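You operate a simulated robot arm through the tools that you are given. There is no shell and no other tool. Be economical: measure what you need, move in short steps, check, and stop when the job is done.

Carry out the task below with a simulated two-armed robot. There is one attempt and no reset: what you move stays moved.

## Task
Clamp the shaft that the drive shaft card names in the vee block.
Fine: free the red retaining bar on the blue rack for it; bar down and yellow latch locked again at the end.
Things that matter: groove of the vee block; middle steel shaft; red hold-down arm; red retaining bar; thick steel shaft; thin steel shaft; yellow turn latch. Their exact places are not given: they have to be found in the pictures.

The check looks at the end state, three seconds after you hand in, the way a careful person would. Anything else that was tipped, shoved, dropped, spilled or broken makes it a failure.

## Robot
Two 7-joint arms with two-finger parallel grippers on one trunk, on a base that drives. Base frame: it is fixed to the floor where the robot stands at the start and does not move with it; the origin is under the middle of the robot, x ahead of it, y to its left, z up. Lengths are in mm, angles in degrees, forces in N, time in s.
The left shoulder is at the start at [70, 130, 1273], the right one opposite. With the tool pointing down near the work surface each hand reaches from about 100 to 500 mm from the robot's upright axis, wherever it stands, measured 20 degrees to its own side. Places, roughly: groove of the vee block [500, 1400, 700]; red hold-down arm [600, 1400, 800]; red retaining bar [600, 0, 900]; yellow turn latch [500, -100, 900]. Payload 1.57 kg a hand.
The tool frame of a hand sits at the grasp point between the pads (the TCP): z along the fingers, y along the line on which they close. The tips reach 30 mm beyond it. The gripper opens to 80 mm. The fingers are 17 mm wide and 12 mm thick; the gripper's body (40 by 82 mm) begins 80 mm behind the TCP.
Orientation is told as [roll, pitch, yaw] about the base's x, y, z axes, in that order, counted from this pose: with the fingers straight down and closing along the base's y, the tool's x points along the base's -x, its y along +y and its z along -z.

## Interface
- The arms move only by the tool apply_moves. It takes "left_series", "right_series" or both (then of equal length, played together; a hand with none holds still); each is a list of rows, each a list of 7 numbers: the shift along the tool's x, y, z in units of 300 mm (1.0 is 300 mm), then the turn, a rotation vector about the tool's x, y, z in units of 45 degrees (1.0 is 45 degrees), then the opening, from 0 (shut) to 1 (fully open). In form: [[tx, ty, tz, wx, wy, wz, jaw], ...]. A call has 1 to 20 rows; each row is the pose to reach, as a shift and turn from the pose commanded when the call began, along the tool's axes at that moment. A call with a number of a shift or a turn outside -1 to 1 is refused whole. A row lasts 0.2 s, in which the tool goes at most 50 mm and 8.6 degrees; a call with a longer step from one row to the next is refused whole, and so is a gripper value outside its range. A pose out of reach is approached as far as the arm can. The call stops where the force on the tool passes 90 N (or 10 N more than at its start, if that is more) or the arm is blocked; 0.2 s more then pass. The fingers move at their own pace (about 108 mm/s each) and stop on an object; they squeeze with about 43 N. The grip force told is the motor's: it shows also when the fingers shut on nothing. Time passes only in rows, and 0.2 s behind the last, so rows that repeat a pose let the fingers close. The reply holds the time, the measured pose of the TCP, the force on the tool along the base axes, the opening and the grip force, in the units named above and with some noise, with the torque about the TCP (base axes, N m) and any sound that the robot's microphone picked up.
- Cameras (640 x 400 px; columns grow to the right, rows downward): "scene" is now at [137.1, -14.5, 1499.7]; the picture's right is [-0.17, -0.99, 0.00], its down [-0.59, 0.10, -0.80] and it looks along [0.79, -0.14, -0.59] (base axes); focal length 248 px, centre (320, 200). "left" rides on the left gripper at [72, 7, -122] in its tool frame; the picture's right is [-0.09, 1.00, 0.00], its down [-0.84, -0.08, -0.54] and it looks along [-0.54, -0.05, 0.84] (tool axes); focal length 238 px, centre (320, 200). "right" rides on the right gripper at [72, -7, -122] in its tool frame; the picture's right is [0.09, 1.00, 0.00], its down [-0.84, 0.08, -0.54] and it looks along [-0.54, 0.05, 0.84] (tool axes); focal length 238 px, centre (320, 200).
- camera(camera): a new picture of that camera. No time passes.
- raise_lower(by): slides the trunk up (or, below 0, down) by that many mm; the arms and the scene camera ride with it, the base frame stays. It gives what a move gives, with no picture.
- base_move(legs): drives the robot by 1 to 6 legs, each [ahead, left, turn to the left] in mm, mm and degrees, along the robot's own axes; the way and the turn of a leg run together, so that a leg with both is an arc; at most 1500 mm and 180 degrees a leg. The arms and the cameras ride along, it lands a little off, and it stops where it bumps. It gives what a move gives.
- turn_head(pan, tilt): turns the head with the scene camera to pan (to the left, within 86 degrees either way) and tilt (down, from -29 to 69), counted from straight ahead of the robot. It gives what a move gives.
- point_at(camera, pixels): for up to 12 pixels [column, row] of the newest picture of that camera ("zoom" is the newest enlarged one), the place [x, y, z] in the base frame of the surface seen there, good to about 2 mm. No time passes.
- close_up(camera, box): a new picture of the part [left, top, right, bottom] of that camera's present view, enlarged. No time passes.
- hand_in(): hands the job in; it is judged then, once.

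Work in short steps. Measure before you move; look again where a grasp or a placing could have gone wrong, and mend it. You have 80 turns and 78 pictures in all, those below and enlarged ones among them. Open the grippers and draw the arms clear of the work before you hand the job in, unless the task says otherwise; then end with one line.

The tools are called after ">>>" as a command line: name --argument value ..., lists and objects as JSON in quotes. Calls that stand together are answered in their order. apply_moves: Moves the arms, as the interface text tells. Its arguments: {"type":"object","properties":{"left_series":{"type":"array","items":{"type":"array","items":{"type":"number"}}},"right_series":{"type":"array","items":{"type":"array","items":{"type":"number"}}}},"required":[]} The other tools are called the same way: raise_lower (by) slides the trunk up or down; base_move (legs) drives the base; turn_head (pan, tilt) turns the head that bears the scene camera; camera (camera) takes a picture; point_at (camera, pixels) gives the place of the surface under pixels of a picture; close_up (camera, box) takes an enlarged picture of a part of a camera's view; hand_in () hands the job in.

At the start:

```text
time_s: 0.0
left_ee_pos: [314.5, 93.9, 1360.5]
left_tcp_rot: [-0.1, -0.2, 0.1]
left_ft_force: [0.1, 0.2, -0.2]
left_ft_torque: [-0.02, 0.03, 0.01]
left_gripper_width: 80.1
left_grip_force: 0.1
right_ee_pos: [323.9, -196.7, 1354.4]
right_tcp_rot: [0.1, 0.0, 0.0]
right_ft_force: [0.3, 1.0, 0.5]
right_ft_torque: [0.02, -0.01, 0.02]
right_gripper_width: 80.0
right_grip_force: 0.1
trunk travel left (down, up): [-910.0, 30.0]
robot x, y, heading: [-0.3, -0.5, -0.1]
head pan, tilt: [-9.7, 36.4]
```

scene: 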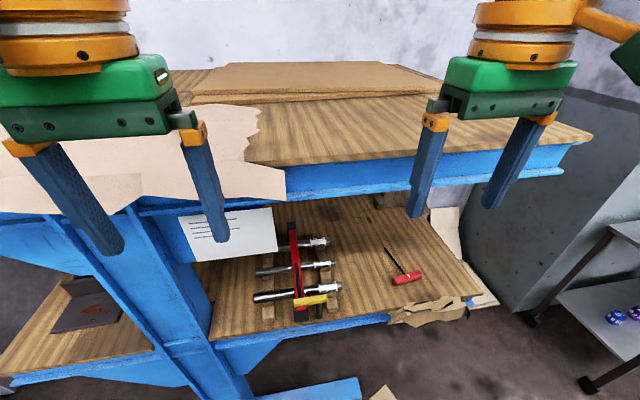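
right: 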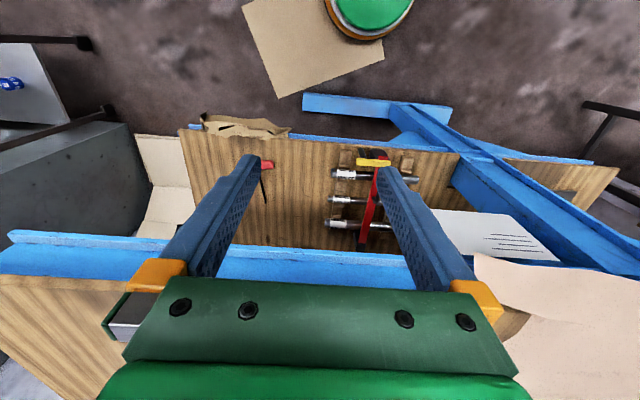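
left: 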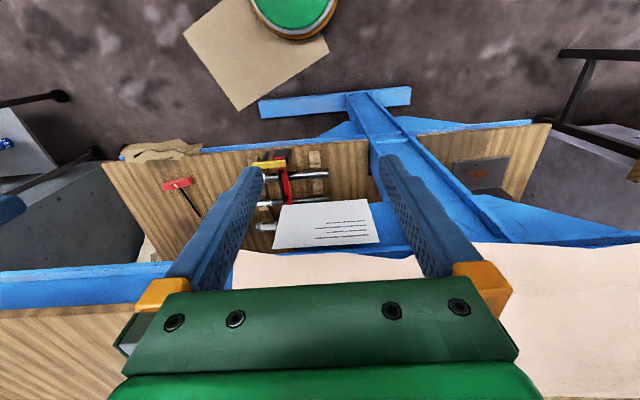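

The scene shows the card at about (228,235) and the shafts with the red bar at (295,270). I enlarge both.

>>> close_up --camera "scene" --box '[170, 190, 290, 265]'

>>> close_up --camera "scene" --box '[230, 215, 350, 330]'

```text
5.33 times, centred on (230, 228) of scene
```

zoom: 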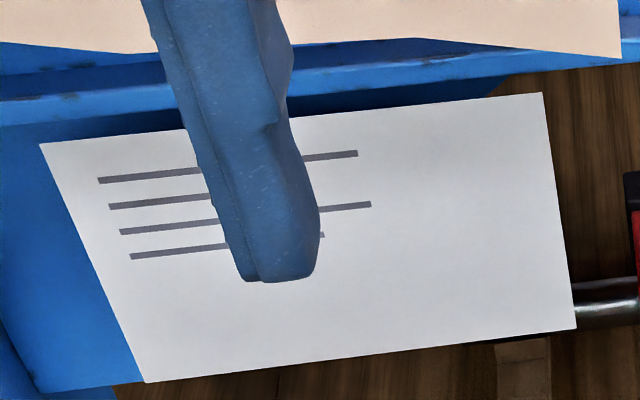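

```text
3.48 times, centred on (290, 272) of scene
```

zoom: 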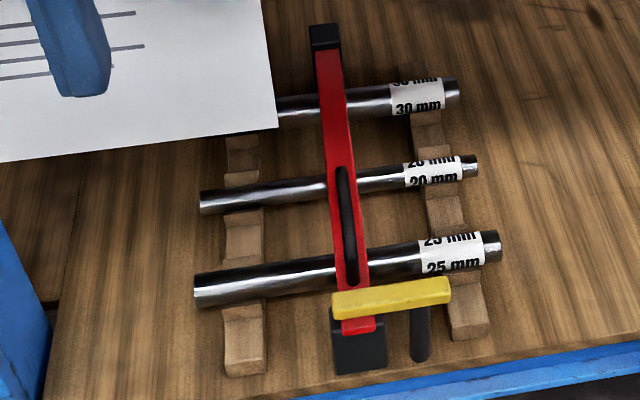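

The shafts are labelled 30 (back), 20 (middle) and 25 mm (front). I measure their places, the bar and the latch in the close-up.

>>> point_at --camera "zoom" --pixels '[[322, 35], [330, 100], [345, 180], [355, 290], [340, 305], [445, 288], [358, 352], [418, 345], [205, 290], [495, 243], [475, 165], [455, 92]]'

>>> turn_head --pan 60 --tilt 30

>>> camera --camera "scene"

```text
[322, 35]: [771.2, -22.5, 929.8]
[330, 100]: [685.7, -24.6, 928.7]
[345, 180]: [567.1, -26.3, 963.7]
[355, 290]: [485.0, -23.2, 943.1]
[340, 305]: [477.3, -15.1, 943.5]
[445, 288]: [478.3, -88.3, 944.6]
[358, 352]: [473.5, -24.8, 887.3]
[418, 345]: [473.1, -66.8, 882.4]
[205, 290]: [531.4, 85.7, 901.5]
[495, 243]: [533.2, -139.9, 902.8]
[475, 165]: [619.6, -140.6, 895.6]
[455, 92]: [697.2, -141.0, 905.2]
```

```text
time_s: 1.4
left_ee_pos: [315.0, 92.2, 1361.1]
left_tcp_rot: [-0.1, -0.1, 0.1]
left_ft_force: [0.8, 0.5, 0.0]
left_ft_torque: [0.0, 0.01, -0.02]
left_gripper_width: 80.1
left_grip_force: 0.0
right_ee_pos: [323.6, -196.1, 1355.1]
right_tcp_rot: [0.0, 0.0, 0.0]
right_ft_force: [0.9, 0.8, -0.3]
right_ft_torque: [-0.01, 0.0, -0.01]
right_gripper_width: 80.1
right_grip_force: 0.0
trunk travel left (down, up): [-910.0, 30.0]
robot x, y, heading: [-4.1, 1.7, 0.3]
head pan, tilt: [60.0, 30.0]
```

```text
72 pictures are left
```

scene: 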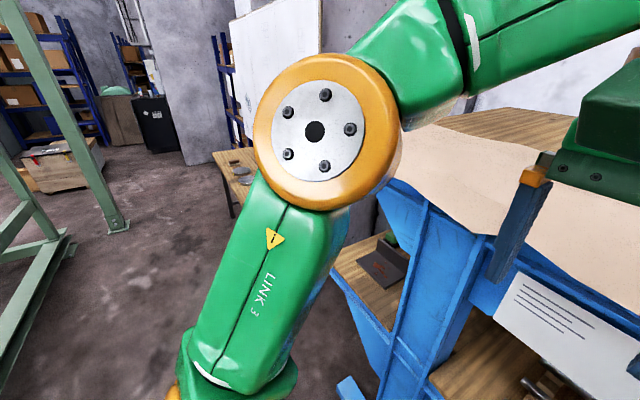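

A big part of the view left is hidden by the arm. I back off from the rack and slide left to see the vee block.

>>> base_move --legs '[[-350, 0, 0], [0, 900, 0]]'

>>> turn_head --pan 20 --tilt 35

>>> camera --camera "scene"

>>> camera --camera "left"

```text
time_s: 8.0
left_ee_pos: [-33.9, 991.4, 1361.1]
left_tcp_rot: [0.0, -0.1, 0.1]
left_ft_force: [0.0, 0.1, -0.3]
left_ft_torque: [0.01, -0.02, -0.02]
left_gripper_width: 79.9
left_grip_force: 0.0
right_ee_pos: [-26.1, 703.0, 1354.0]
right_tcp_rot: [0.0, 0.0, -0.1]
right_ft_force: [0.0, 0.6, 0.2]
right_ft_torque: [-0.01, 0.0, 0.01]
right_gripper_width: 79.9
right_grip_force: 0.0
trunk travel left (down, up): [-910.0, 30.0]
robot x, y, heading: [-351.5, 901.7, -0.4]
head pan, tilt: [60.0, 30.0]
```

```text
time_s: 9.1
left_ee_pos: [-35.1, 992.9, 1360.4]
left_tcp_rot: [-0.1, -0.1, 0.0]
left_ft_force: [0.4, -0.4, -0.5]
left_ft_torque: [0.02, -0.03, -0.02]
left_gripper_width: 80.0
left_grip_force: 0.0
right_ee_pos: [-25.4, 705.5, 1353.4]
right_tcp_rot: [0.0, 0.0, 0.0]
right_ft_force: [-0.1, 0.3, 0.1]
right_ft_torque: [-0.01, -0.02, -0.02]
right_gripper_width: 79.9
right_grip_force: 0.1
trunk travel left (down, up): [-910.0, 30.0]
robot x, y, heading: [-351.2, 903.0, 0.1]
head pan, tilt: [20.0, 35.0]
```

```text
71 pictures are left
```

scene: 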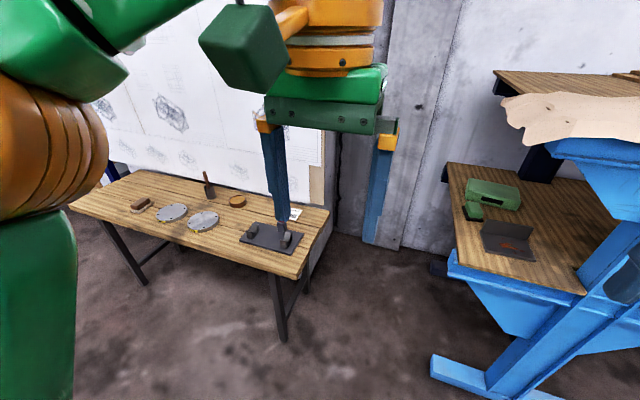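

```text
70 pictures are left
```

left: 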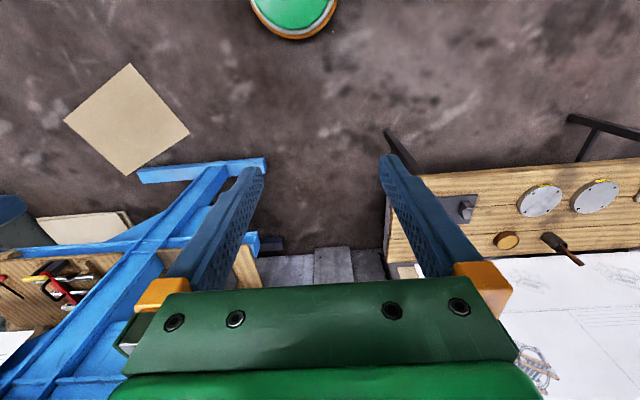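

The vee block sits on the wooden table around (270,235) with a small white card at (295,213). I move over in front of the table.

>>> base_move --legs '[[0, 550, 0], [150, 0, 0]]'

>>> turn_head --pan -5 --tilt 45

>>> camera --camera "scene"

```text
time_s: 13.2
left_ee_pos: [108.6, 1539.2, 1362.8]
left_tcp_rot: [-0.1, -0.5, 0.1]
left_ft_force: [0.4, -0.4, 0.1]
left_ft_torque: [-0.02, -0.03, 0.0]
left_gripper_width: 80.0
left_grip_force: 0.0
right_ee_pos: [118.7, 1252.3, 1355.5]
right_tcp_rot: [0.1, -0.3, 0.0]
right_ft_force: [1.1, 0.8, -0.5]
right_ft_torque: [0.0, -0.04, 0.0]
right_gripper_width: 80.0
right_grip_force: 0.0
trunk travel left (down, up): [-910.0, 30.0]
robot x, y, heading: [-201.0, 1446.1, 0.2]
head pan, tilt: [20.0, 35.0]
```

```text
time_s: 14.1
left_ee_pos: [114.0, 1538.5, 1359.9]
left_tcp_rot: [0.0, -0.1, 0.0]
left_ft_force: [0.4, 0.3, -0.6]
left_ft_torque: [0.0, -0.01, -0.04]
left_gripper_width: 79.9
left_grip_force: 0.0
right_ee_pos: [124.1, 1250.7, 1353.9]
right_tcp_rot: [0.0, 0.0, 0.0]
right_ft_force: [-0.1, 0.4, -0.6]
right_ft_torque: [0.01, 0.04, -0.03]
right_gripper_width: 80.0
right_grip_force: 0.0
trunk travel left (down, up): [-910.0, 30.0]
robot x, y, heading: [-204.4, 1441.6, -0.0]
head pan, tilt: [-5.0, 45.0]
```

```text
69 pictures are left
```

scene: 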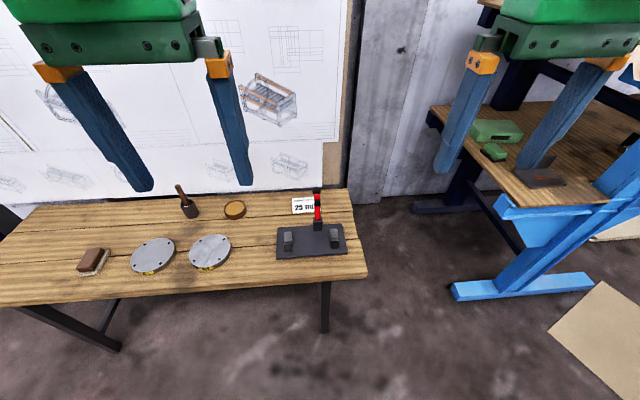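

The card at (303,205) says "25 mm". I enlarge card and vee block fixture.

>>> close_up --camera "scene" --box '[264, 180, 360, 266]'

>>> point_at --camera "scene" --pixels '[[288, 238], [335, 238], [280, 257], [345, 252], [300, 205], [318, 193], [320, 215], [312, 245], [360, 272], [325, 275]]'

```text
4.65 times, centred on (312, 223) of scene
```

zoom: 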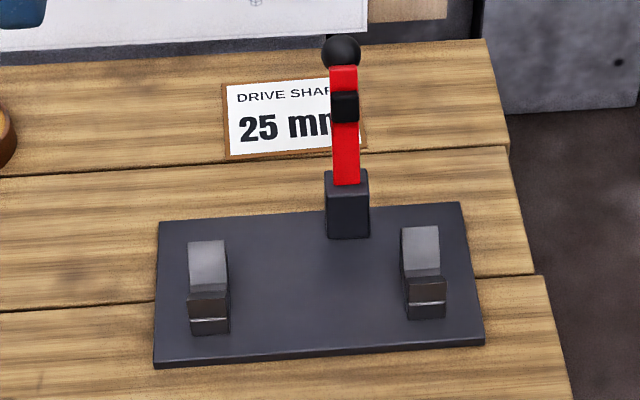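

```text
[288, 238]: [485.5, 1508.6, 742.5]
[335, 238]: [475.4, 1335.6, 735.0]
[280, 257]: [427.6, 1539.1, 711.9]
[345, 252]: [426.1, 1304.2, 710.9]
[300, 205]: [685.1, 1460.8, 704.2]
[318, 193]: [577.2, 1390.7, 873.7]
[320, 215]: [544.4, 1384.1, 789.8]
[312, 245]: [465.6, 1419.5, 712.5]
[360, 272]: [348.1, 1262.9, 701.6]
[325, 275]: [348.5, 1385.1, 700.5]
```

The card names 25 mm, i.e. the front (middle-thickness) shaft. The vee blocks are at y≈1508 and 1335, with the hold-down arm raised at (550,1387). I return to the rack and look at it closely.

>>> base_move --legs '[[-150, 0, 0], [0, -1342, 0]]'

>>> turn_head --pan -10 --tilt 35

>>> camera --camera "scene"

>>> camera --camera "right"

```text
time_s: 21.8
left_ee_pos: [-36.2, 193.0, 1360.7]
left_tcp_rot: [-0.2, -0.2, 0.2]
left_ft_force: [-0.4, -0.5, -1.0]
left_ft_torque: [-0.02, 0.0, -0.04]
left_gripper_width: 79.7
left_grip_force: 0.0
right_ee_pos: [-26.5, -94.1, 1353.6]
right_tcp_rot: [0.0, 0.0, 0.2]
right_ft_force: [0.3, -0.2, -0.2]
right_ft_torque: [-0.06, 0.01, 0.0]
right_gripper_width: 80.1
right_grip_force: 0.0
trunk travel left (down, up): [-910.0, 30.0]
robot x, y, heading: [-347.8, 100.8, 0.1]
head pan, tilt: [-5.0, 45.0]
```

```text
time_s: 22.6
left_ee_pos: [-36.0, 193.0, 1359.6]
left_tcp_rot: [-0.1, -0.2, 0.3]
left_ft_force: [0.5, -0.1, 1.0]
left_ft_torque: [0.0, 0.02, -0.02]
left_gripper_width: 80.0
left_grip_force: 0.1
right_ee_pos: [-25.8, -95.8, 1354.6]
right_tcp_rot: [-0.1, 0.0, 0.3]
right_ft_force: [-0.6, -0.3, 0.5]
right_ft_torque: [-0.02, 0.01, 0.0]
right_gripper_width: 79.8
right_grip_force: 0.0
trunk travel left (down, up): [-910.0, 30.0]
robot x, y, heading: [-351.2, 99.5, 0.2]
head pan, tilt: [-10.0, 35.0]
```

```text
67 pictures are left
```

scene: 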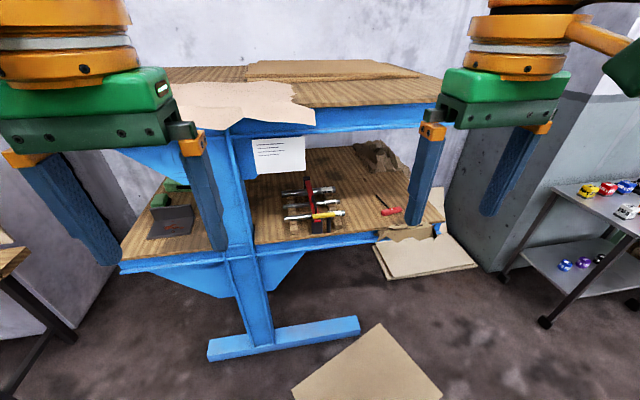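

```text
66 pictures are left
```

right: 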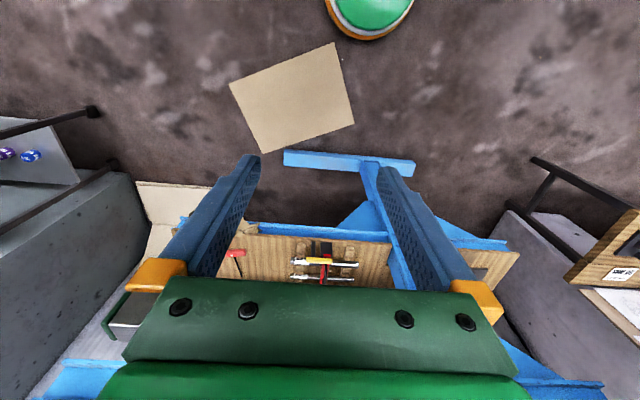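

I measure the upper shelf, the post, foot and shelf front edge.

>>> point_at --camera "scene" --pixels '[[390, 110], [360, 124], [300, 130], [280, 155], [240, 180], [300, 333], [350, 322], [310, 243], [270, 220], [200, 100], [225, 345], [255, 265]]'

>>> close_up --camera "scene" --box '[260, 160, 370, 250]'

```text
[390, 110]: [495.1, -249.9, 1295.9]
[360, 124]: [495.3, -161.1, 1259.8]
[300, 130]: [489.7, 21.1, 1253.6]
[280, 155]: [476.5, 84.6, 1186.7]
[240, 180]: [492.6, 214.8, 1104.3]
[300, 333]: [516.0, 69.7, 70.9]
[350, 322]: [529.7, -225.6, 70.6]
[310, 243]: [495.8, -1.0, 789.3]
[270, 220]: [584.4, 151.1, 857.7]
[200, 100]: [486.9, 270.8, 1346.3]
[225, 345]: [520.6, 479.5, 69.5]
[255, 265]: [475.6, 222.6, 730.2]
```

```text
4.44 times, centred on (315, 205) of scene
```

zoom: 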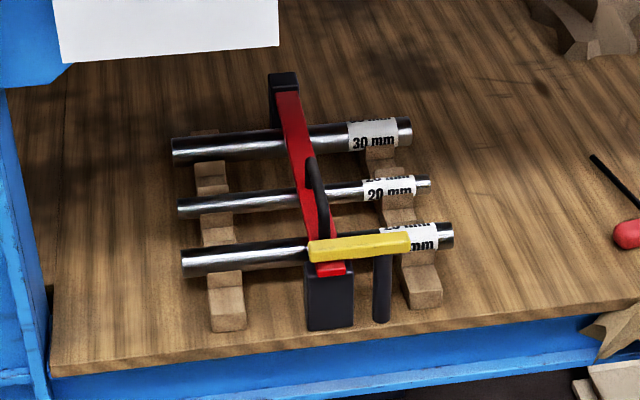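

Upper shelf underside is at about z 1250, front x 495. I take points on latch, pin, handle, block and shelf edge from the newest close-up.

>>> point_at --camera "zoom" --pixels '[[312, 250], [405, 240], [360, 246], [382, 300], [330, 348], [312, 175], [328, 212], [293, 105], [330, 290], [190, 262], [445, 232], [228, 320]]'

>>> raise_lower --by -280

>>> camera --camera "scene"

```text
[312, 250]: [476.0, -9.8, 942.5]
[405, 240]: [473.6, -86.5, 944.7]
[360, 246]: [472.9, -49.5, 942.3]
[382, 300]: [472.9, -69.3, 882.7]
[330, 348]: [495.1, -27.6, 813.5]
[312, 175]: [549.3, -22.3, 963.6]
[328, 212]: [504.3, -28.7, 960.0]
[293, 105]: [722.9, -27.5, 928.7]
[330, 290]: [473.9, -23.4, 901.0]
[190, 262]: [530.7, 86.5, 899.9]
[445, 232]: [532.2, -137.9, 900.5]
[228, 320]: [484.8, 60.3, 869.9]
```

```text
time_s: 25.4
left_ee_pos: [-36.1, 192.8, 1080.3]
left_tcp_rot: [-0.1, -0.3, 0.2]
left_ft_force: [-0.6, -0.2, -0.9]
left_ft_torque: [0.0, 0.03, -0.02]
left_gripper_width: 79.9
left_grip_force: 0.1
right_ee_pos: [-25.2, -94.9, 1074.7]
right_tcp_rot: [0.0, -0.2, 0.2]
right_ft_force: [0.0, 0.5, 0.7]
right_ft_torque: [0.01, 0.01, -0.03]
right_gripper_width: 80.3
right_grip_force: 0.1
trunk travel left (down, up): [-630.0, 310.0]
robot x, y, heading: [-349.1, 96.1, 0.2]
head pan, tilt: [-10.0, 35.0]
```

```text
64 pictures are left
```

scene: 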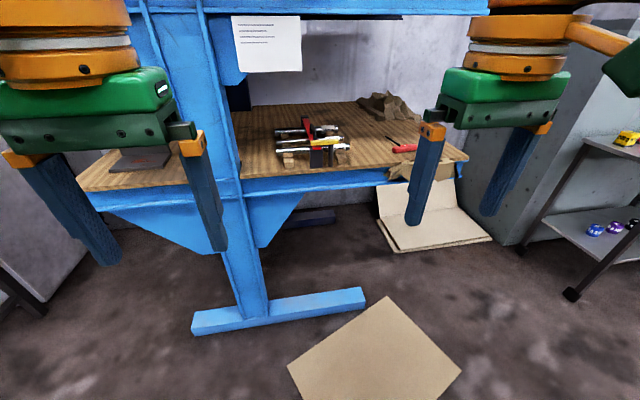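

The pin is at y≈-69 under the latch (x≈480, top z≈945), with the block in front of the bar at y≈-23. I drive ahead to bring the right hand within reach.

>>> base_move --legs '[[440, 0, 0]]'

>>> turn_head --pan -15 --tilt 35

>>> camera --camera "scene"

>>> camera --camera "right"

```text
time_s: 28.1
left_ee_pos: [404.9, 189.1, 1080.8]
left_tcp_rot: [-0.1, -0.2, -0.3]
left_ft_force: [-0.2, 0.6, -1.3]
left_ft_torque: [0.02, 0.01, 0.02]
left_gripper_width: 80.0
left_grip_force: 0.0
right_ee_pos: [413.2, -99.3, 1074.2]
right_tcp_rot: [0.0, -0.1, -0.3]
right_ft_force: [-0.6, 0.1, 0.7]
right_ft_torque: [0.03, 0.02, -0.04]
right_gripper_width: 80.0
right_grip_force: 0.0
trunk travel left (down, up): [-630.0, 310.0]
robot x, y, heading: [88.5, 98.5, -0.2]
head pan, tilt: [-10.0, 35.0]
```

```text
time_s: 28.7
left_ee_pos: [406.0, 189.0, 1080.8]
left_tcp_rot: [-0.2, -0.1, -0.2]
left_ft_force: [-0.3, -0.1, 0.4]
left_ft_torque: [0.0, -0.02, -0.02]
left_gripper_width: 80.2
left_grip_force: 0.1
right_ee_pos: [414.1, -98.1, 1074.0]
right_tcp_rot: [0.0, 0.0, -0.4]
right_ft_force: [-0.1, 1.0, -0.1]
right_ft_torque: [0.02, 0.01, 0.01]
right_gripper_width: 80.0
right_grip_force: 0.0
trunk travel left (down, up): [-630.0, 310.0]
robot x, y, heading: [89.4, 94.8, -0.3]
head pan, tilt: [-15.0, 35.0]
```

```text
63 pictures are left
```

scene: 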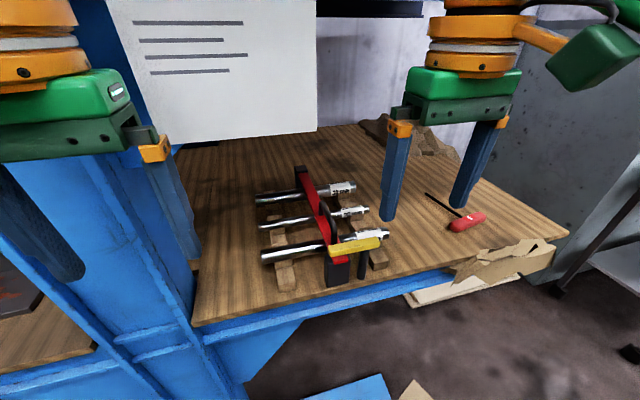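

```text
62 pictures are left
```

right: 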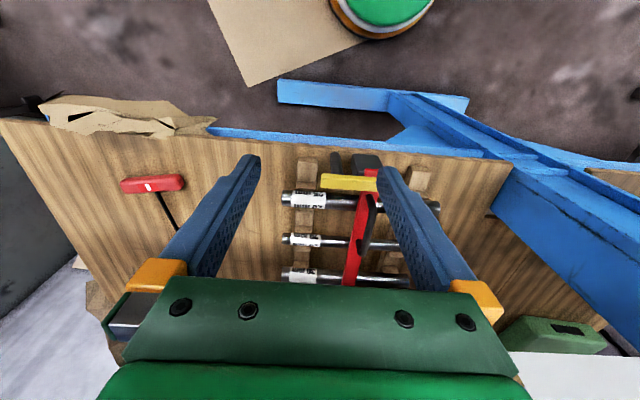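

I enlarge the latch region from the gripper camera (around (350,185)) and measure it from above.

>>> close_up --camera "right" --box '[270, 140, 450, 252]'

>>> point_at --camera "zoom" --pixels '[[185, 128], [185, 170], [370, 130], [370, 175], [280, 150], [230, 85], [360, 85], [345, 235], [330, 340], [480, 215], [270, 230], [130, 130]]'

```text
3.56 times, centred on (360, 196) of right
```

zoom: 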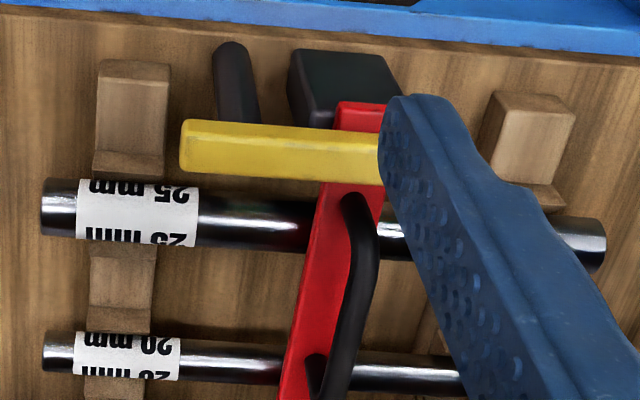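

```text
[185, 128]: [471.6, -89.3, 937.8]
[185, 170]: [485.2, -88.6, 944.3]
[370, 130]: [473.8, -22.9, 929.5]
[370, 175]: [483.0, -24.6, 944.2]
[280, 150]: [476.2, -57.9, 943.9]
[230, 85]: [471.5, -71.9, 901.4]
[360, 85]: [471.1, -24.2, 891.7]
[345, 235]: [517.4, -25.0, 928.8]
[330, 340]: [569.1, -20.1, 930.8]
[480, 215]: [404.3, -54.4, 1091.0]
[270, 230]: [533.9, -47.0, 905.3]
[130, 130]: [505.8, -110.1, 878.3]
```

Latch x 472–488 (centre 480), top z 945, pin near (479,-70); bar top z 929, handle up to z 963. I turn the right hand by -45° while moving over the pin.

>>> apply_moves --right_series '[[-0.037, 0.0156, 0, 0, 0, 0.1667, 1], [-0.073, 0.031, 0, 0, 0, 0.3333, 1], [-0.11, 0.0467, 0, 0, 0, 0.5, 1], [-0.147, 0.062, 0, 0, 0, 0.6667, 1], [-0.183, 0.0778, 0, 0, 0, 0.8333, 1], [-0.22, 0.0933, 0, 0, 0, 1, 1]]'

>>> apply_moves --right_series '[[0, 0, 0, 0, 0, 0.1667, 1], [0, 0, 0, 0, 0, 0.3333, 1], [0, 0, 0, 0, 0, 0.5, 1], [0, 0, 0, 0, 0, 0.6667, 0.8], [0, 0, 0, 0, 0, 0.8333, 0.6], [0, 0, 0, 0, 0, 1, 0.6], [0, 0, 0, 0, 0, 1, 0.6]]'

>>> camera --camera "right"

```text
time_s: 30.1
left_ee_pos: [404.9, 188.6, 1080.2]
left_tcp_rot: [-0.1, -0.2, -0.3]
left_ft_force: [0.0, 0.0, -0.5]
left_ft_torque: [0.03, 0.01, 0.0]
left_gripper_width: 80.1
left_grip_force: 0.1
right_ee_pos: [466.5, -69.9, 1058.4]
right_tcp_rot: [0.2, 0.0, -45.4]
right_ft_force: [-0.3, 0.3, -0.6]
right_ft_torque: [-0.01, 0.04, 0.0]
right_gripper_width: 79.7
right_grip_force: 0.0
right hand out of reach, approached as far as the arm can: row 3, 4, 5, 6
trunk travel left (down, up): [-630.0, 310.0]
robot x, y, heading: [88.8, 96.8, -0.6]
head pan, tilt: [-15.0, 35.0]
```

```text
time_s: 31.7
left_ee_pos: [404.3, 188.4, 1080.7]
left_tcp_rot: [-0.1, -0.3, -0.3]
left_ft_force: [0.2, 0.2, 0.3]
left_ft_torque: [0.0, 0.01, -0.01]
left_gripper_width: 80.1
left_grip_force: 0.0
right_ee_pos: [466.0, -69.5, 1057.9]
right_tcp_rot: [0.3, 0.1, -90.3]
right_ft_force: [-0.6, -0.2, -0.5]
right_ft_torque: [0.0, -0.05, -0.01]
right_gripper_width: 48.4
right_grip_force: 0.0
trunk travel left (down, up): [-630.0, 310.0]
robot x, y, heading: [91.2, 99.1, -0.4]
head pan, tilt: [-15.0, 35.0]
```

```text
60 pictures are left
```

right: 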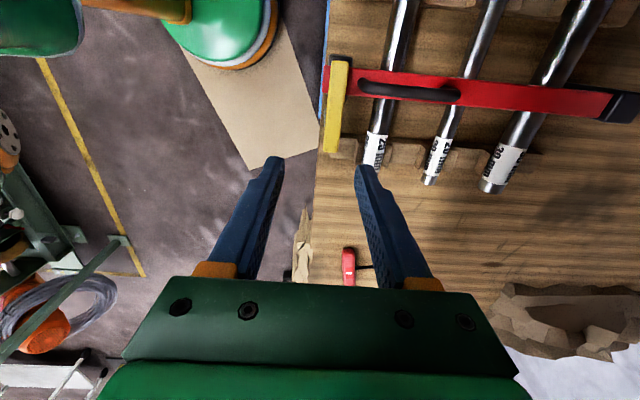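

The reach ended at x≈466. I measure the robot's own base edge (270,45) and the shelf edge (320,150) to see whether I can drive nearer.

>>> point_at --camera "right" --pixels '[[273, 30], [240, 62], [280, 70], [322, 180], [328, 40], [336, 65], [336, 145], [330, 115]]'

```text
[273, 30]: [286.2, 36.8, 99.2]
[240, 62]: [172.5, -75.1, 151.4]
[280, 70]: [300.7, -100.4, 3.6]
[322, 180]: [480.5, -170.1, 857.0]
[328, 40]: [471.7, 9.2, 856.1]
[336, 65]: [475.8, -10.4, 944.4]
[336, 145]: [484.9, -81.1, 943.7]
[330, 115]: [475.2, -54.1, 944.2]
```

The base edge is at x≈286, so there is room of about 150 mm. I pull both hands back, then drive 100 mm ahead.

>>> apply_moves --left_series '[[0.15, 0, 0, 0, 0, 0, 1], [0.3, 0, 0, 0, 0, 0, 1], [0.4, 0, 0, 0, 0, 0, 1]]' --right_series '[[0, -0.12, 0, 0, 0, 0, 0.6], [0, -0.24, 0, 0, 0, 0, 0.6], [0, -0.36, 0, 0, 0, 0, 0.6]]'

>>> base_move --legs '[[100, 0, 0]]'

```text
time_s: 32.5
left_ee_pos: [284.0, 189.5, 1079.9]
left_tcp_rot: [0.0, -0.3, -0.3]
left_ft_force: [0.1, -0.5, 0.4]
left_ft_torque: [0.02, 0.01, 0.05]
left_gripper_width: 80.0
left_grip_force: 0.0
right_ee_pos: [358.3, -71.3, 1058.6]
right_tcp_rot: [0.2, 0.0, -90.4]
right_ft_force: [-0.7, 0.0, -1.0]
right_ft_torque: [0.02, -0.02, -0.01]
right_gripper_width: 47.9
right_grip_force: 0.1
trunk travel left (down, up): [-630.0, 310.0]
robot x, y, heading: [92.6, 101.4, -0.3]
head pan, tilt: [-15.0, 35.0]
```

```text
time_s: 33.7
left_ee_pos: [385.5, 189.6, 1079.2]
left_tcp_rot: [-0.1, -0.2, -0.1]
left_ft_force: [-0.2, 0.0, 0.1]
left_ft_torque: [0.04, 0.06, -0.03]
left_gripper_width: 80.2
left_grip_force: 0.2
right_ee_pos: [458.6, -71.4, 1058.4]
right_tcp_rot: [0.0, 0.0, -90.4]
right_ft_force: [0.1, 0.2, -0.1]
right_ft_torque: [0.01, 0.0, 0.01]
right_gripper_width: 48.1
right_grip_force: 0.0
trunk travel left (down, up): [-630.0, 310.0]
robot x, y, heading: [188.8, 97.8, -0.4]
head pan, tilt: [-15.0, 35.0]
```

Right hand is at (459,-71,1058). I move over the pin and lower to z≈945 with the jaw at 36 mm around the latch.

>>> apply_moves --right_series '[[0.003, 0.072, 0.05, 0, 0, 0, 0.45], [0.003, 0.072, 0.15, 0, 0, 0, 0.45], [0.003, 0.072, 0.25, 0, 0, 0, 0.45]]'

>>> camera --camera "right"

>>> camera --camera "scene"

```text
time_s: 34.5
left_ee_pos: [385.6, 190.2, 1079.2]
left_tcp_rot: [-0.1, -0.2, -0.2]
left_ft_force: [0.5, 0.8, -0.9]
left_ft_torque: [0.01, 0.0, -0.08]
left_gripper_width: 80.0
left_grip_force: 0.2
right_ee_pos: [479.8, -70.2, 983.9]
right_tcp_rot: [0.0, 0.0, -90.3]
right_ft_force: [0.2, -0.1, 0.2]
right_ft_torque: [-0.03, 0.0, -0.03]
right_gripper_width: 36.2
right_grip_force: 0.1
trunk travel left (down, up): [-630.0, 310.0]
robot x, y, heading: [189.2, 100.0, -0.2]
head pan, tilt: [-15.0, 35.0]
```

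```text
59 pictures are left
```

right: 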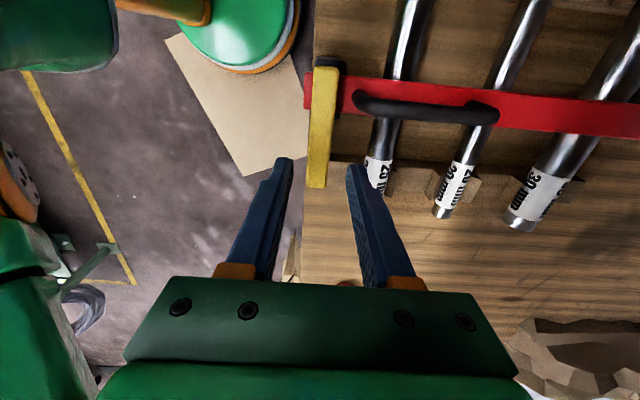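

```text
58 pictures are left
```

scene: 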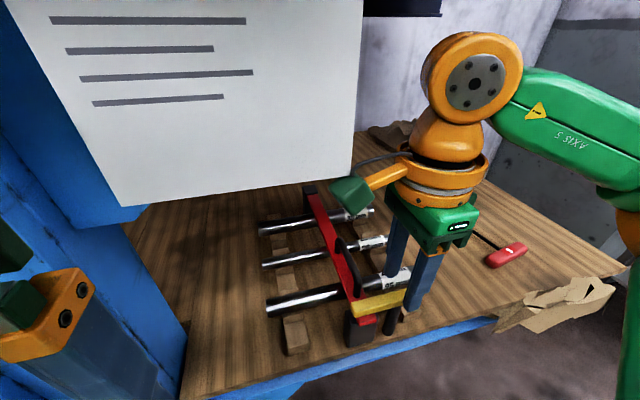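

The fingers straddle the latch's pivot end. I lower the last 40 mm and close.

>>> apply_moves --right_series '[[0, 0, 0.07, 0, 0, 0, 0.45], [0, 0, 0.133, 0, 0, 0, 0.45], [0, 0, 0.133, 0, 0, 0, 0], [0, 0, 0.133, 0, 0, 0, 0], [0, 0, 0.133, 0, 0, 0, 0]]'

>>> close_up --camera "scene" --box '[260, 180, 480, 350]'

```text
time_s: 35.7
left_ee_pos: [385.1, 190.3, 1078.9]
left_tcp_rot: [0.0, -0.2, -0.3]
left_ft_force: [-0.2, -0.3, -0.1]
left_ft_torque: [0.01, 0.01, 0.0]
left_gripper_width: 80.3
left_grip_force: 0.0
right_ee_pos: [479.1, -70.1, 944.6]
right_tcp_rot: [0.0, 0.1, -90.3]
right_ft_force: [-4.8, 0.8, -9.9]
right_ft_torque: [0.18, 0.08, 0.17]
right_gripper_width: 15.8
right_grip_force: 31.4
trunk travel left (down, up): [-630.0, 310.0]
robot x, y, heading: [188.0, 98.4, -0.1]
head pan, tilt: [-15.0, 35.0]
```

```text
2.35 times, centred on (370, 265) of scene
```

zoom: 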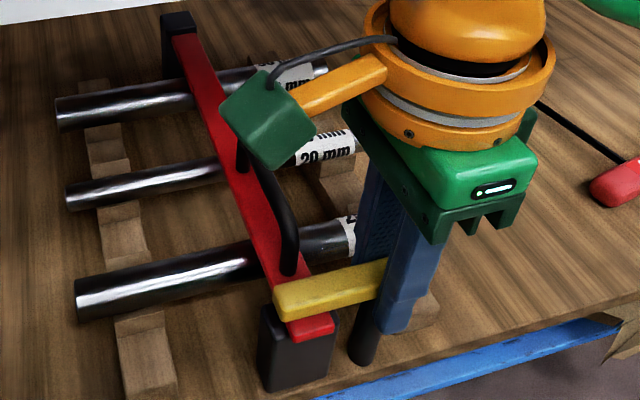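

Gripped at 15.8 mm. I turn it counter-clockwise (latch end toward the front) by 26° as a test.

>>> apply_moves --right_series '[[0, 0, 0, 0, 0, -0.15, 0], [0, 0, 0, 0, 0, -0.3, 0], [0, 0, 0, 0, 0, -0.45, 0], [0, 0, 0, 0, 0, -0.6, 0]]'

>>> close_up --camera "scene" --box '[260, 180, 480, 350]'

```text
time_s: 36.7
left_ee_pos: [385.2, 187.9, 1080.8]
left_tcp_rot: [-0.1, -0.2, -0.1]
left_ft_force: [0.5, -0.1, 0.1]
left_ft_torque: [0.04, 0.0, -0.02]
left_gripper_width: 80.0
left_grip_force: 0.2
right_ee_pos: [479.7, -69.5, 943.1]
right_tcp_rot: [0.2, 0.0, -63.1]
right_ft_force: [-7.0, 2.6, -11.6]
right_ft_torque: [0.69, 0.62, 0.02]
right_gripper_width: 15.9
right_grip_force: 31.8
trunk travel left (down, up): [-630.0, 310.0]
robot x, y, heading: [189.8, 98.8, -0.3]
head pan, tilt: [-15.0, 35.0]
```

```text
2.35 times, centred on (370, 265) of scene
```

zoom: 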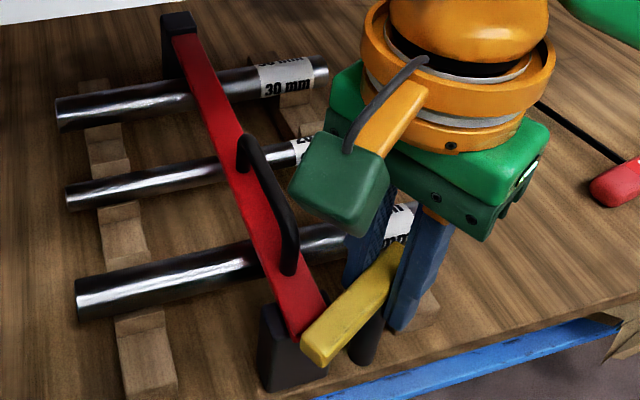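

The latch follows easily. I turn the rest, another ~60°, in two calls.

>>> apply_moves --right_series '[[0, 0, 0, 0, 0, -0.17, 0], [0, 0, 0, 0, 0, -0.34, 0], [0, 0, 0, 0, 0, -0.51, 0], [0, 0, 0, 0, 0, -0.68, 0]]'

>>> apply_moves --right_series '[[0, 0, 0, 0, 0, -0.17, 0], [0, 0, 0, 0, 0, -0.34, 0], [0, 0, 0, 0, 0, -0.51, 0], [0, 0, 0, 0, 0, -0.7, 0]]'

>>> close_up --camera "scene" --box '[260, 180, 480, 350]'

```text
time_s: 37.7
left_ee_pos: [385.2, 190.2, 1080.7]
left_tcp_rot: [-0.1, -0.3, -0.2]
left_ft_force: [-0.2, -0.5, 0.3]
left_ft_torque: [0.0, -0.03, 0.0]
left_gripper_width: 80.3
left_grip_force: 0.1
right_ee_pos: [479.5, -71.6, 943.0]
right_tcp_rot: [0.0, 0.0, -32.6]
right_ft_force: [-7.4, 3.2, -12.4]
right_ft_torque: [0.21, 0.68, 0.02]
right_gripper_width: 16.0
right_grip_force: 30.8
trunk travel left (down, up): [-630.0, 310.0]
robot x, y, heading: [189.7, 97.4, -0.4]
head pan, tilt: [-15.0, 35.0]
```

```text
time_s: 38.7
left_ee_pos: [384.0, 190.9, 1079.2]
left_tcp_rot: [-0.1, -0.2, -0.2]
left_ft_force: [-0.1, -0.4, 0.6]
left_ft_torque: [0.01, 0.01, 0.03]
left_gripper_width: 80.1
left_grip_force: 0.0
right_ee_pos: [479.9, -70.2, 943.8]
right_tcp_rot: [0.0, 0.0, -1.0]
right_ft_force: [-8.9, 5.0, -18.3]
right_ft_torque: [-0.25, 0.11, 0.0]
right_gripper_width: 16.0
right_grip_force: 31.6
trunk travel left (down, up): [-630.0, 310.0]
robot x, y, heading: [189.9, 97.9, -0.3]
head pan, tilt: [-15.0, 35.0]
```

```text
2.35 times, centred on (370, 265) of scene
```

zoom: 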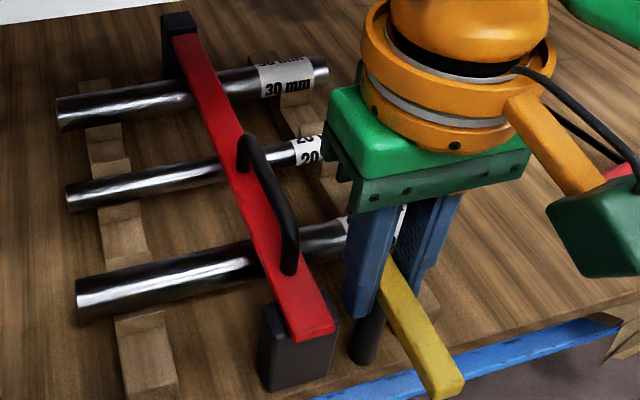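

The latch now points to the front, clear of the bar. I open slightly, lift the hand 90 mm, and look again.

>>> apply_moves --right_series '[[0, 0, 0, 0, 0, 0, 0.4], [0, 0, 0, 0, 0, 0, 0.4], [0, 0, -0.15, 0, 0, 0, 0.4], [0, 0, -0.3, 0, 0, 0, 0.4]]'

>>> apply_moves --right_series '[[0.1, 0, 0, 0, -0.16, 0, 0.5], [0.2, 0, 0, 0, -0.33, 0, 0.5], [0.2, 0, 0, 0, -0.5, 0, 0.5], [0.2, 0, 0, 0, -0.66, 0, 0.5], [0.2, 0, 0, 0, -0.83, 0, 0.5], [0.2, 0, 0, 0, -1, 0, 0.5]]'

>>> camera --camera "right"

>>> camera --camera "scene"

```text
time_s: 39.7
left_ee_pos: [381.4, 183.2, 1073.2]
left_tcp_rot: [0.3, -0.2, -0.3]
left_ft_force: [0.0, -0.4, -0.5]
left_ft_torque: [-0.03, 0.01, 0.0]
left_gripper_width: 79.8
left_grip_force: 0.0
right_ee_pos: [473.1, -77.3, 1012.2]
right_tcp_rot: [-2.3, 1.8, 0.4]
right_ft_force: [0.4, -0.6, -0.8]
right_ft_torque: [-0.01, 0.0, 0.04]
right_gripper_width: 32.0
right_grip_force: 0.1
trunk travel left (down, up): [-630.0, 310.0]
robot x, y, heading: [188.2, 97.1, -0.4]
head pan, tilt: [-15.0, 35.0]
```

```text
time_s: 41.1
left_ee_pos: [385.6, 188.9, 1079.9]
left_tcp_rot: [-0.1, -0.1, -0.1]
left_ft_force: [0.1, 0.3, 0.3]
left_ft_torque: [0.01, -0.01, 0.0]
left_gripper_width: 80.2
left_grip_force: 0.0
right_ee_pos: [420.8, -69.1, 1033.0]
right_tcp_rot: [0.3, -45.1, -1.2]
right_ft_force: [0.2, 0.3, -0.6]
right_ft_torque: [0.01, 0.02, 0.01]
right_gripper_width: 40.0
right_grip_force: 0.1
trunk travel left (down, up): [-630.0, 310.0]
robot x, y, heading: [190.6, 98.2, 0.0]
head pan, tilt: [-15.0, 35.0]
```

```text
54 pictures are left
```

right: 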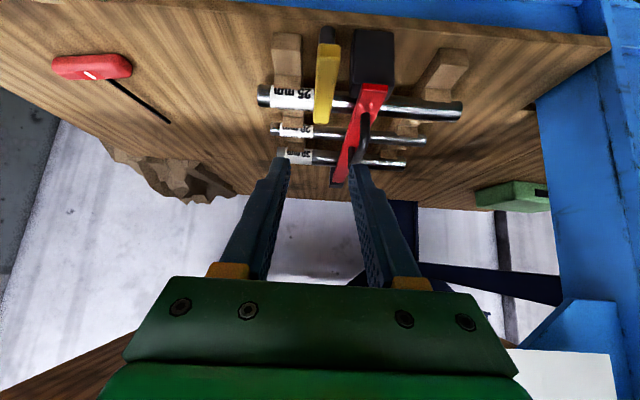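

```text
53 pictures are left
```

scene: 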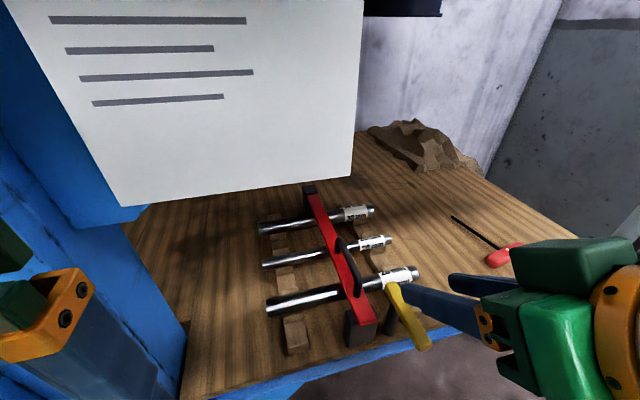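

I get precise points of handle, bar and hinge from a close-up in the scene view.

>>> close_up --camera "scene" --box '[250, 170, 440, 360]'

>>> close_up --camera "right" --box '[250, 20, 470, 200]'

```text
2.11 times, centred on (345, 265) of scene
```

zoom: 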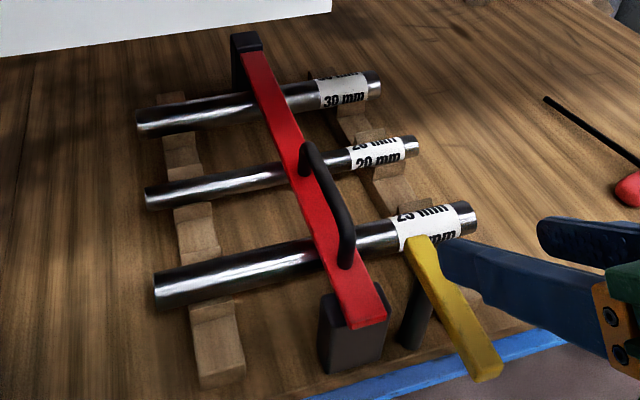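

```text
2.22 times, centred on (360, 110) of right
```

zoom: 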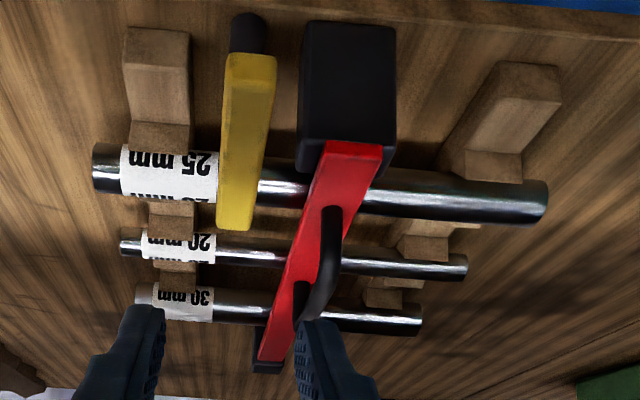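

>>> point_at --camera "zoom" --pixels '[[333, 212], [331, 250], [322, 285], [302, 290], [353, 150], [350, 90], [262, 358], [270, 335], [250, 75], [235, 215], [420, 205], [180, 185]]'

```text
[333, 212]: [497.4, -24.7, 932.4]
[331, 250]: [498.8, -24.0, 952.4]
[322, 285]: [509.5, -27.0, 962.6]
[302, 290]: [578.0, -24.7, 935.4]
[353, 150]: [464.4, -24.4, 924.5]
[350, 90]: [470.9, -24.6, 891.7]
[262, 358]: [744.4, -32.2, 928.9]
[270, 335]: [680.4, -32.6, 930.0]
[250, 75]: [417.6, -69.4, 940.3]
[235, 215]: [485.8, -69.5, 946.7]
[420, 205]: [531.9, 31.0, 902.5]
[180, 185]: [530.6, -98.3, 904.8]
```

Handle runs x 497–582 at y≈-24, top z≈964. I go to a pre-grasp 70 mm back along the 45° approach.

>>> apply_moves --right_series '[[-0.035, 0.05, 0.07, 0, 0, 0, 0.5], [-0.07, 0.1, 0.14, 0, 0, 0, 0.4], [-0.104, 0.15, 0.2217, 0, 0, 0, 0.4], [-0.104, 0.15, 0.2217, 0, 0, 0, 0.4]]'

>>> camera --camera "right"

```text
time_s: 42.1
left_ee_pos: [385.6, 190.7, 1079.3]
left_tcp_rot: [-0.1, -0.1, -0.2]
left_ft_force: [-0.3, 0.4, 0.6]
left_ft_torque: [0.04, -0.01, -0.04]
left_gripper_width: 79.8
left_grip_force: 0.0
right_ee_pos: [490.9, -25.8, 1009.3]
right_tcp_rot: [0.1, -45.1, -1.2]
right_ft_force: [-0.3, -0.4, -0.1]
right_ft_torque: [0.02, 0.01, -0.03]
right_gripper_width: 32.0
right_grip_force: 0.1
trunk travel left (down, up): [-630.0, 310.0]
robot x, y, heading: [187.9, 96.6, -0.2]
head pan, tilt: [-15.0, 35.0]
```

```text
50 pictures are left
```

right: 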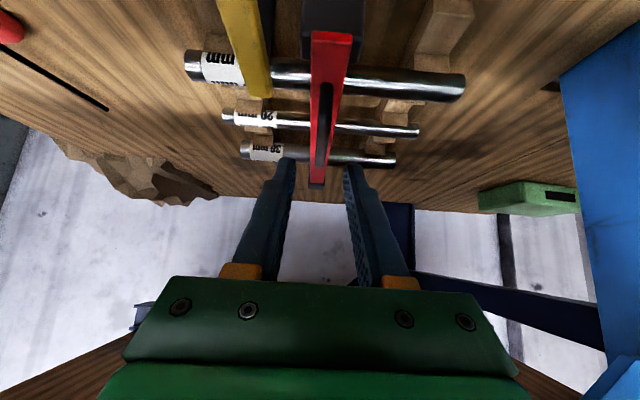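

The fingers line up with the handle at column ~325. I advance 68 mm and close on it.

>>> apply_moves --right_series '[[0, 0.005, 0.08, 0, 0, 0, 0.4], [0, 0.005, 0.16, 0, 0, 0, 0.4], [0, 0.005, 0.227, 0, 0, 0, 0.4], [0, 0.005, 0.227, 0, 0, 0, 0], [0, 0.005, 0.227, 0, 0, 0, 0], [0, 0.005, 0.227, 0, 0, 0, 0]]'

>>> close_up --camera "scene" --box '[220, 150, 500, 360]'

```text
time_s: 43.5
left_ee_pos: [385.6, 190.5, 1080.3]
left_tcp_rot: [-0.1, -0.2, -0.2]
left_ft_force: [0.3, -0.3, -0.4]
left_ft_torque: [0.01, -0.02, 0.01]
left_gripper_width: 79.9
left_grip_force: 0.1
right_ee_pos: [540.0, -25.2, 959.4]
right_tcp_rot: [0.1, -44.9, -1.2]
right_ft_force: [0.8, -1.3, -0.3]
right_ft_torque: [0.05, -0.15, 0.62]
right_gripper_width: 9.9
right_grip_force: 28.1
trunk travel left (down, up): [-630.0, 310.0]
robot x, y, heading: [187.3, 95.0, -0.1]
head pan, tilt: [-15.0, 35.0]
```

```text
1.90 times, centred on (360, 255) of scene
```

zoom: 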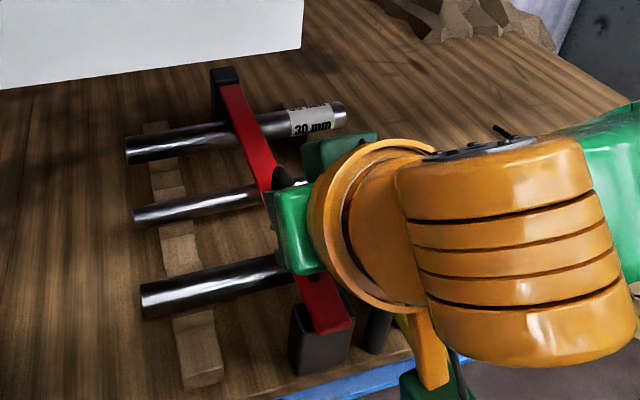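

Handle gripped (9.9 mm). I lift along an arc about the hinge (≈x 768, z 925), first 15°.

>>> apply_moves --right_series '[[-0.028, 0, -0.019, 0, 0, 0, 0], [-0.056, 0, -0.0375, 0, 0, 0, 0], [-0.1143, 0, -0.07, 0, 0, 0, 0], [-0.1753, 0, -0.0971, 0, 0, 0, 0]]'

>>> camera --camera "scene"

```text
time_s: 44.5
left_ee_pos: [385.6, 189.5, 1080.0]
left_tcp_rot: [-0.1, -0.1, -0.2]
left_ft_force: [-0.2, 0.6, 0.2]
left_ft_torque: [-0.01, 0.0, 0.0]
left_gripper_width: 79.9
left_grip_force: 0.1
right_ee_pos: [555.9, -25.3, 1017.9]
right_tcp_rot: [0.0, -44.9, -1.2]
right_ft_force: [-1.4, 2.0, -8.3]
right_ft_torque: [0.24, 0.99, 0.88]
right_gripper_width: 10.4
right_grip_force: 27.7
trunk travel left (down, up): [-630.0, 310.0]
robot x, y, heading: [186.7, 97.4, -0.2]
head pan, tilt: [-15.0, 35.0]
```

```text
48 pictures are left
```

scene: 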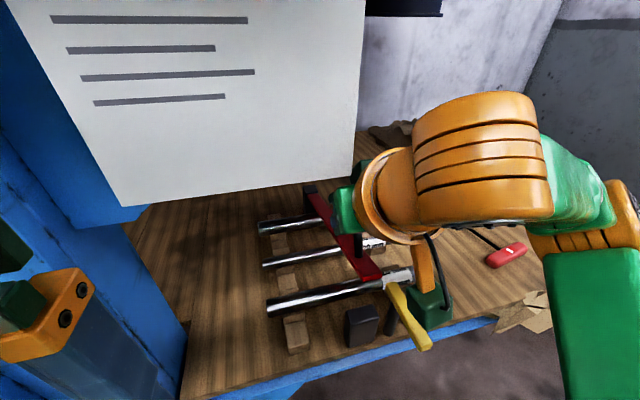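

Low forces, bar follows. I continue to about 40°, tipping the hand 10° more forward to keep the wrist below the upper shelf.

>>> apply_moves --right_series '[[-0.0634, 0, -0.0219, 0, -0.05, 0, 0], [-0.1287, 0, -0.0382, 0, -0.1, 0, 0], [-0.1945, 0, -0.0488, 0, -0.15, 0, 0], [-0.2617, 0, -0.0536, 0, -0.2, 0, 0], [-0.3287, 0, -0.0523, 0, -0.22, 0, 0]]'

>>> camera --camera "scene"

>>> camera --camera "right"

```text
time_s: 45.7
left_ee_pos: [385.9, 189.2, 1079.0]
left_tcp_rot: [-0.1, -0.2, -0.2]
left_ft_force: [0.5, 0.1, 0.4]
left_ft_torque: [-0.01, 0.02, 0.03]
left_gripper_width: 79.9
left_grip_force: 0.1
right_ee_pos: [615.0, -27.3, 1100.0]
right_tcp_rot: [0.1, -55.0, -1.3]
right_ft_force: [0.3, 0.0, 0.0]
right_ft_torque: [0.01, 0.02, 0.01]
right_gripper_width: 0.0
right_grip_force: 21.0
trunk travel left (down, up): [-630.0, 310.0]
robot x, y, heading: [187.5, 97.3, -0.3]
head pan, tilt: [-15.0, 35.0]
```

```text
47 pictures are left
```

scene: 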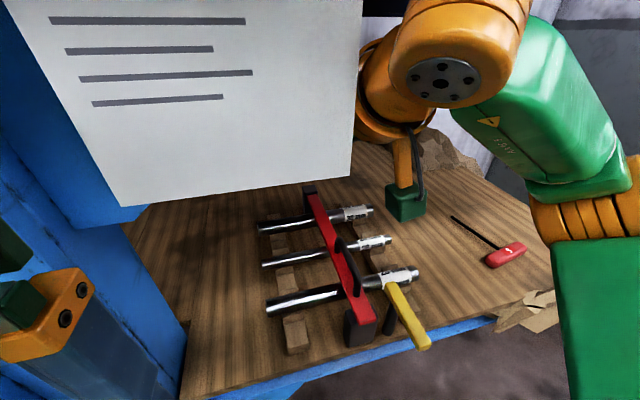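

```text
46 pictures are left
```

right: 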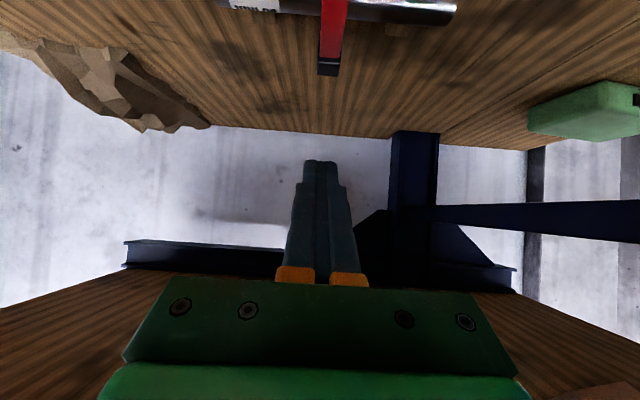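

The handle slipped out on the way and the bar dropped back down; the shafts look undisturbed. I look at the hinge to get its axis better.

>>> close_up --camera "right" --box '[280, 0, 380, 90]'

>>> point_at --camera "right" --pixels '[[328, 74], [328, 66], [328, 60], [320, 62], [337, 62], [330, 54], [333, 30], [333, 10]]'

>>> close_up --camera "scene" --box '[250, 170, 440, 360]'

```text
4.44 times, centred on (330, 45) of right
```

zoom: 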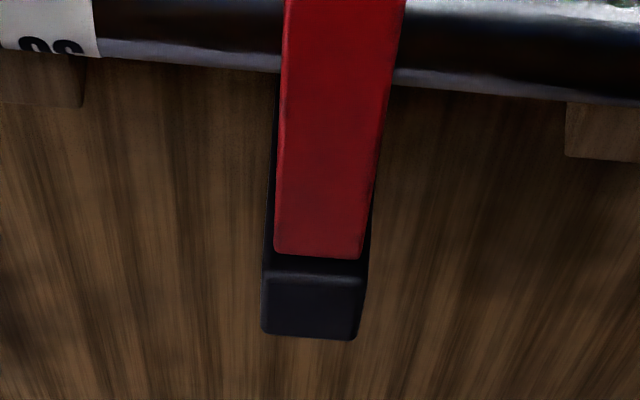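

```text
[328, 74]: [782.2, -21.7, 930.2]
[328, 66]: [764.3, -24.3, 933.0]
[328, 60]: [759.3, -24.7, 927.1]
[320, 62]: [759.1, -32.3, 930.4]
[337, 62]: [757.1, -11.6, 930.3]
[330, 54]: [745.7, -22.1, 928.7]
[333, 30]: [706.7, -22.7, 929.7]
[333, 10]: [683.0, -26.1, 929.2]
```

```text
2.11 times, centred on (345, 265) of scene
```

zoom: 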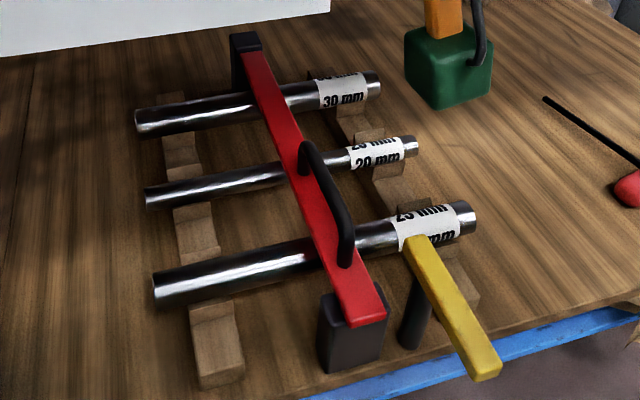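

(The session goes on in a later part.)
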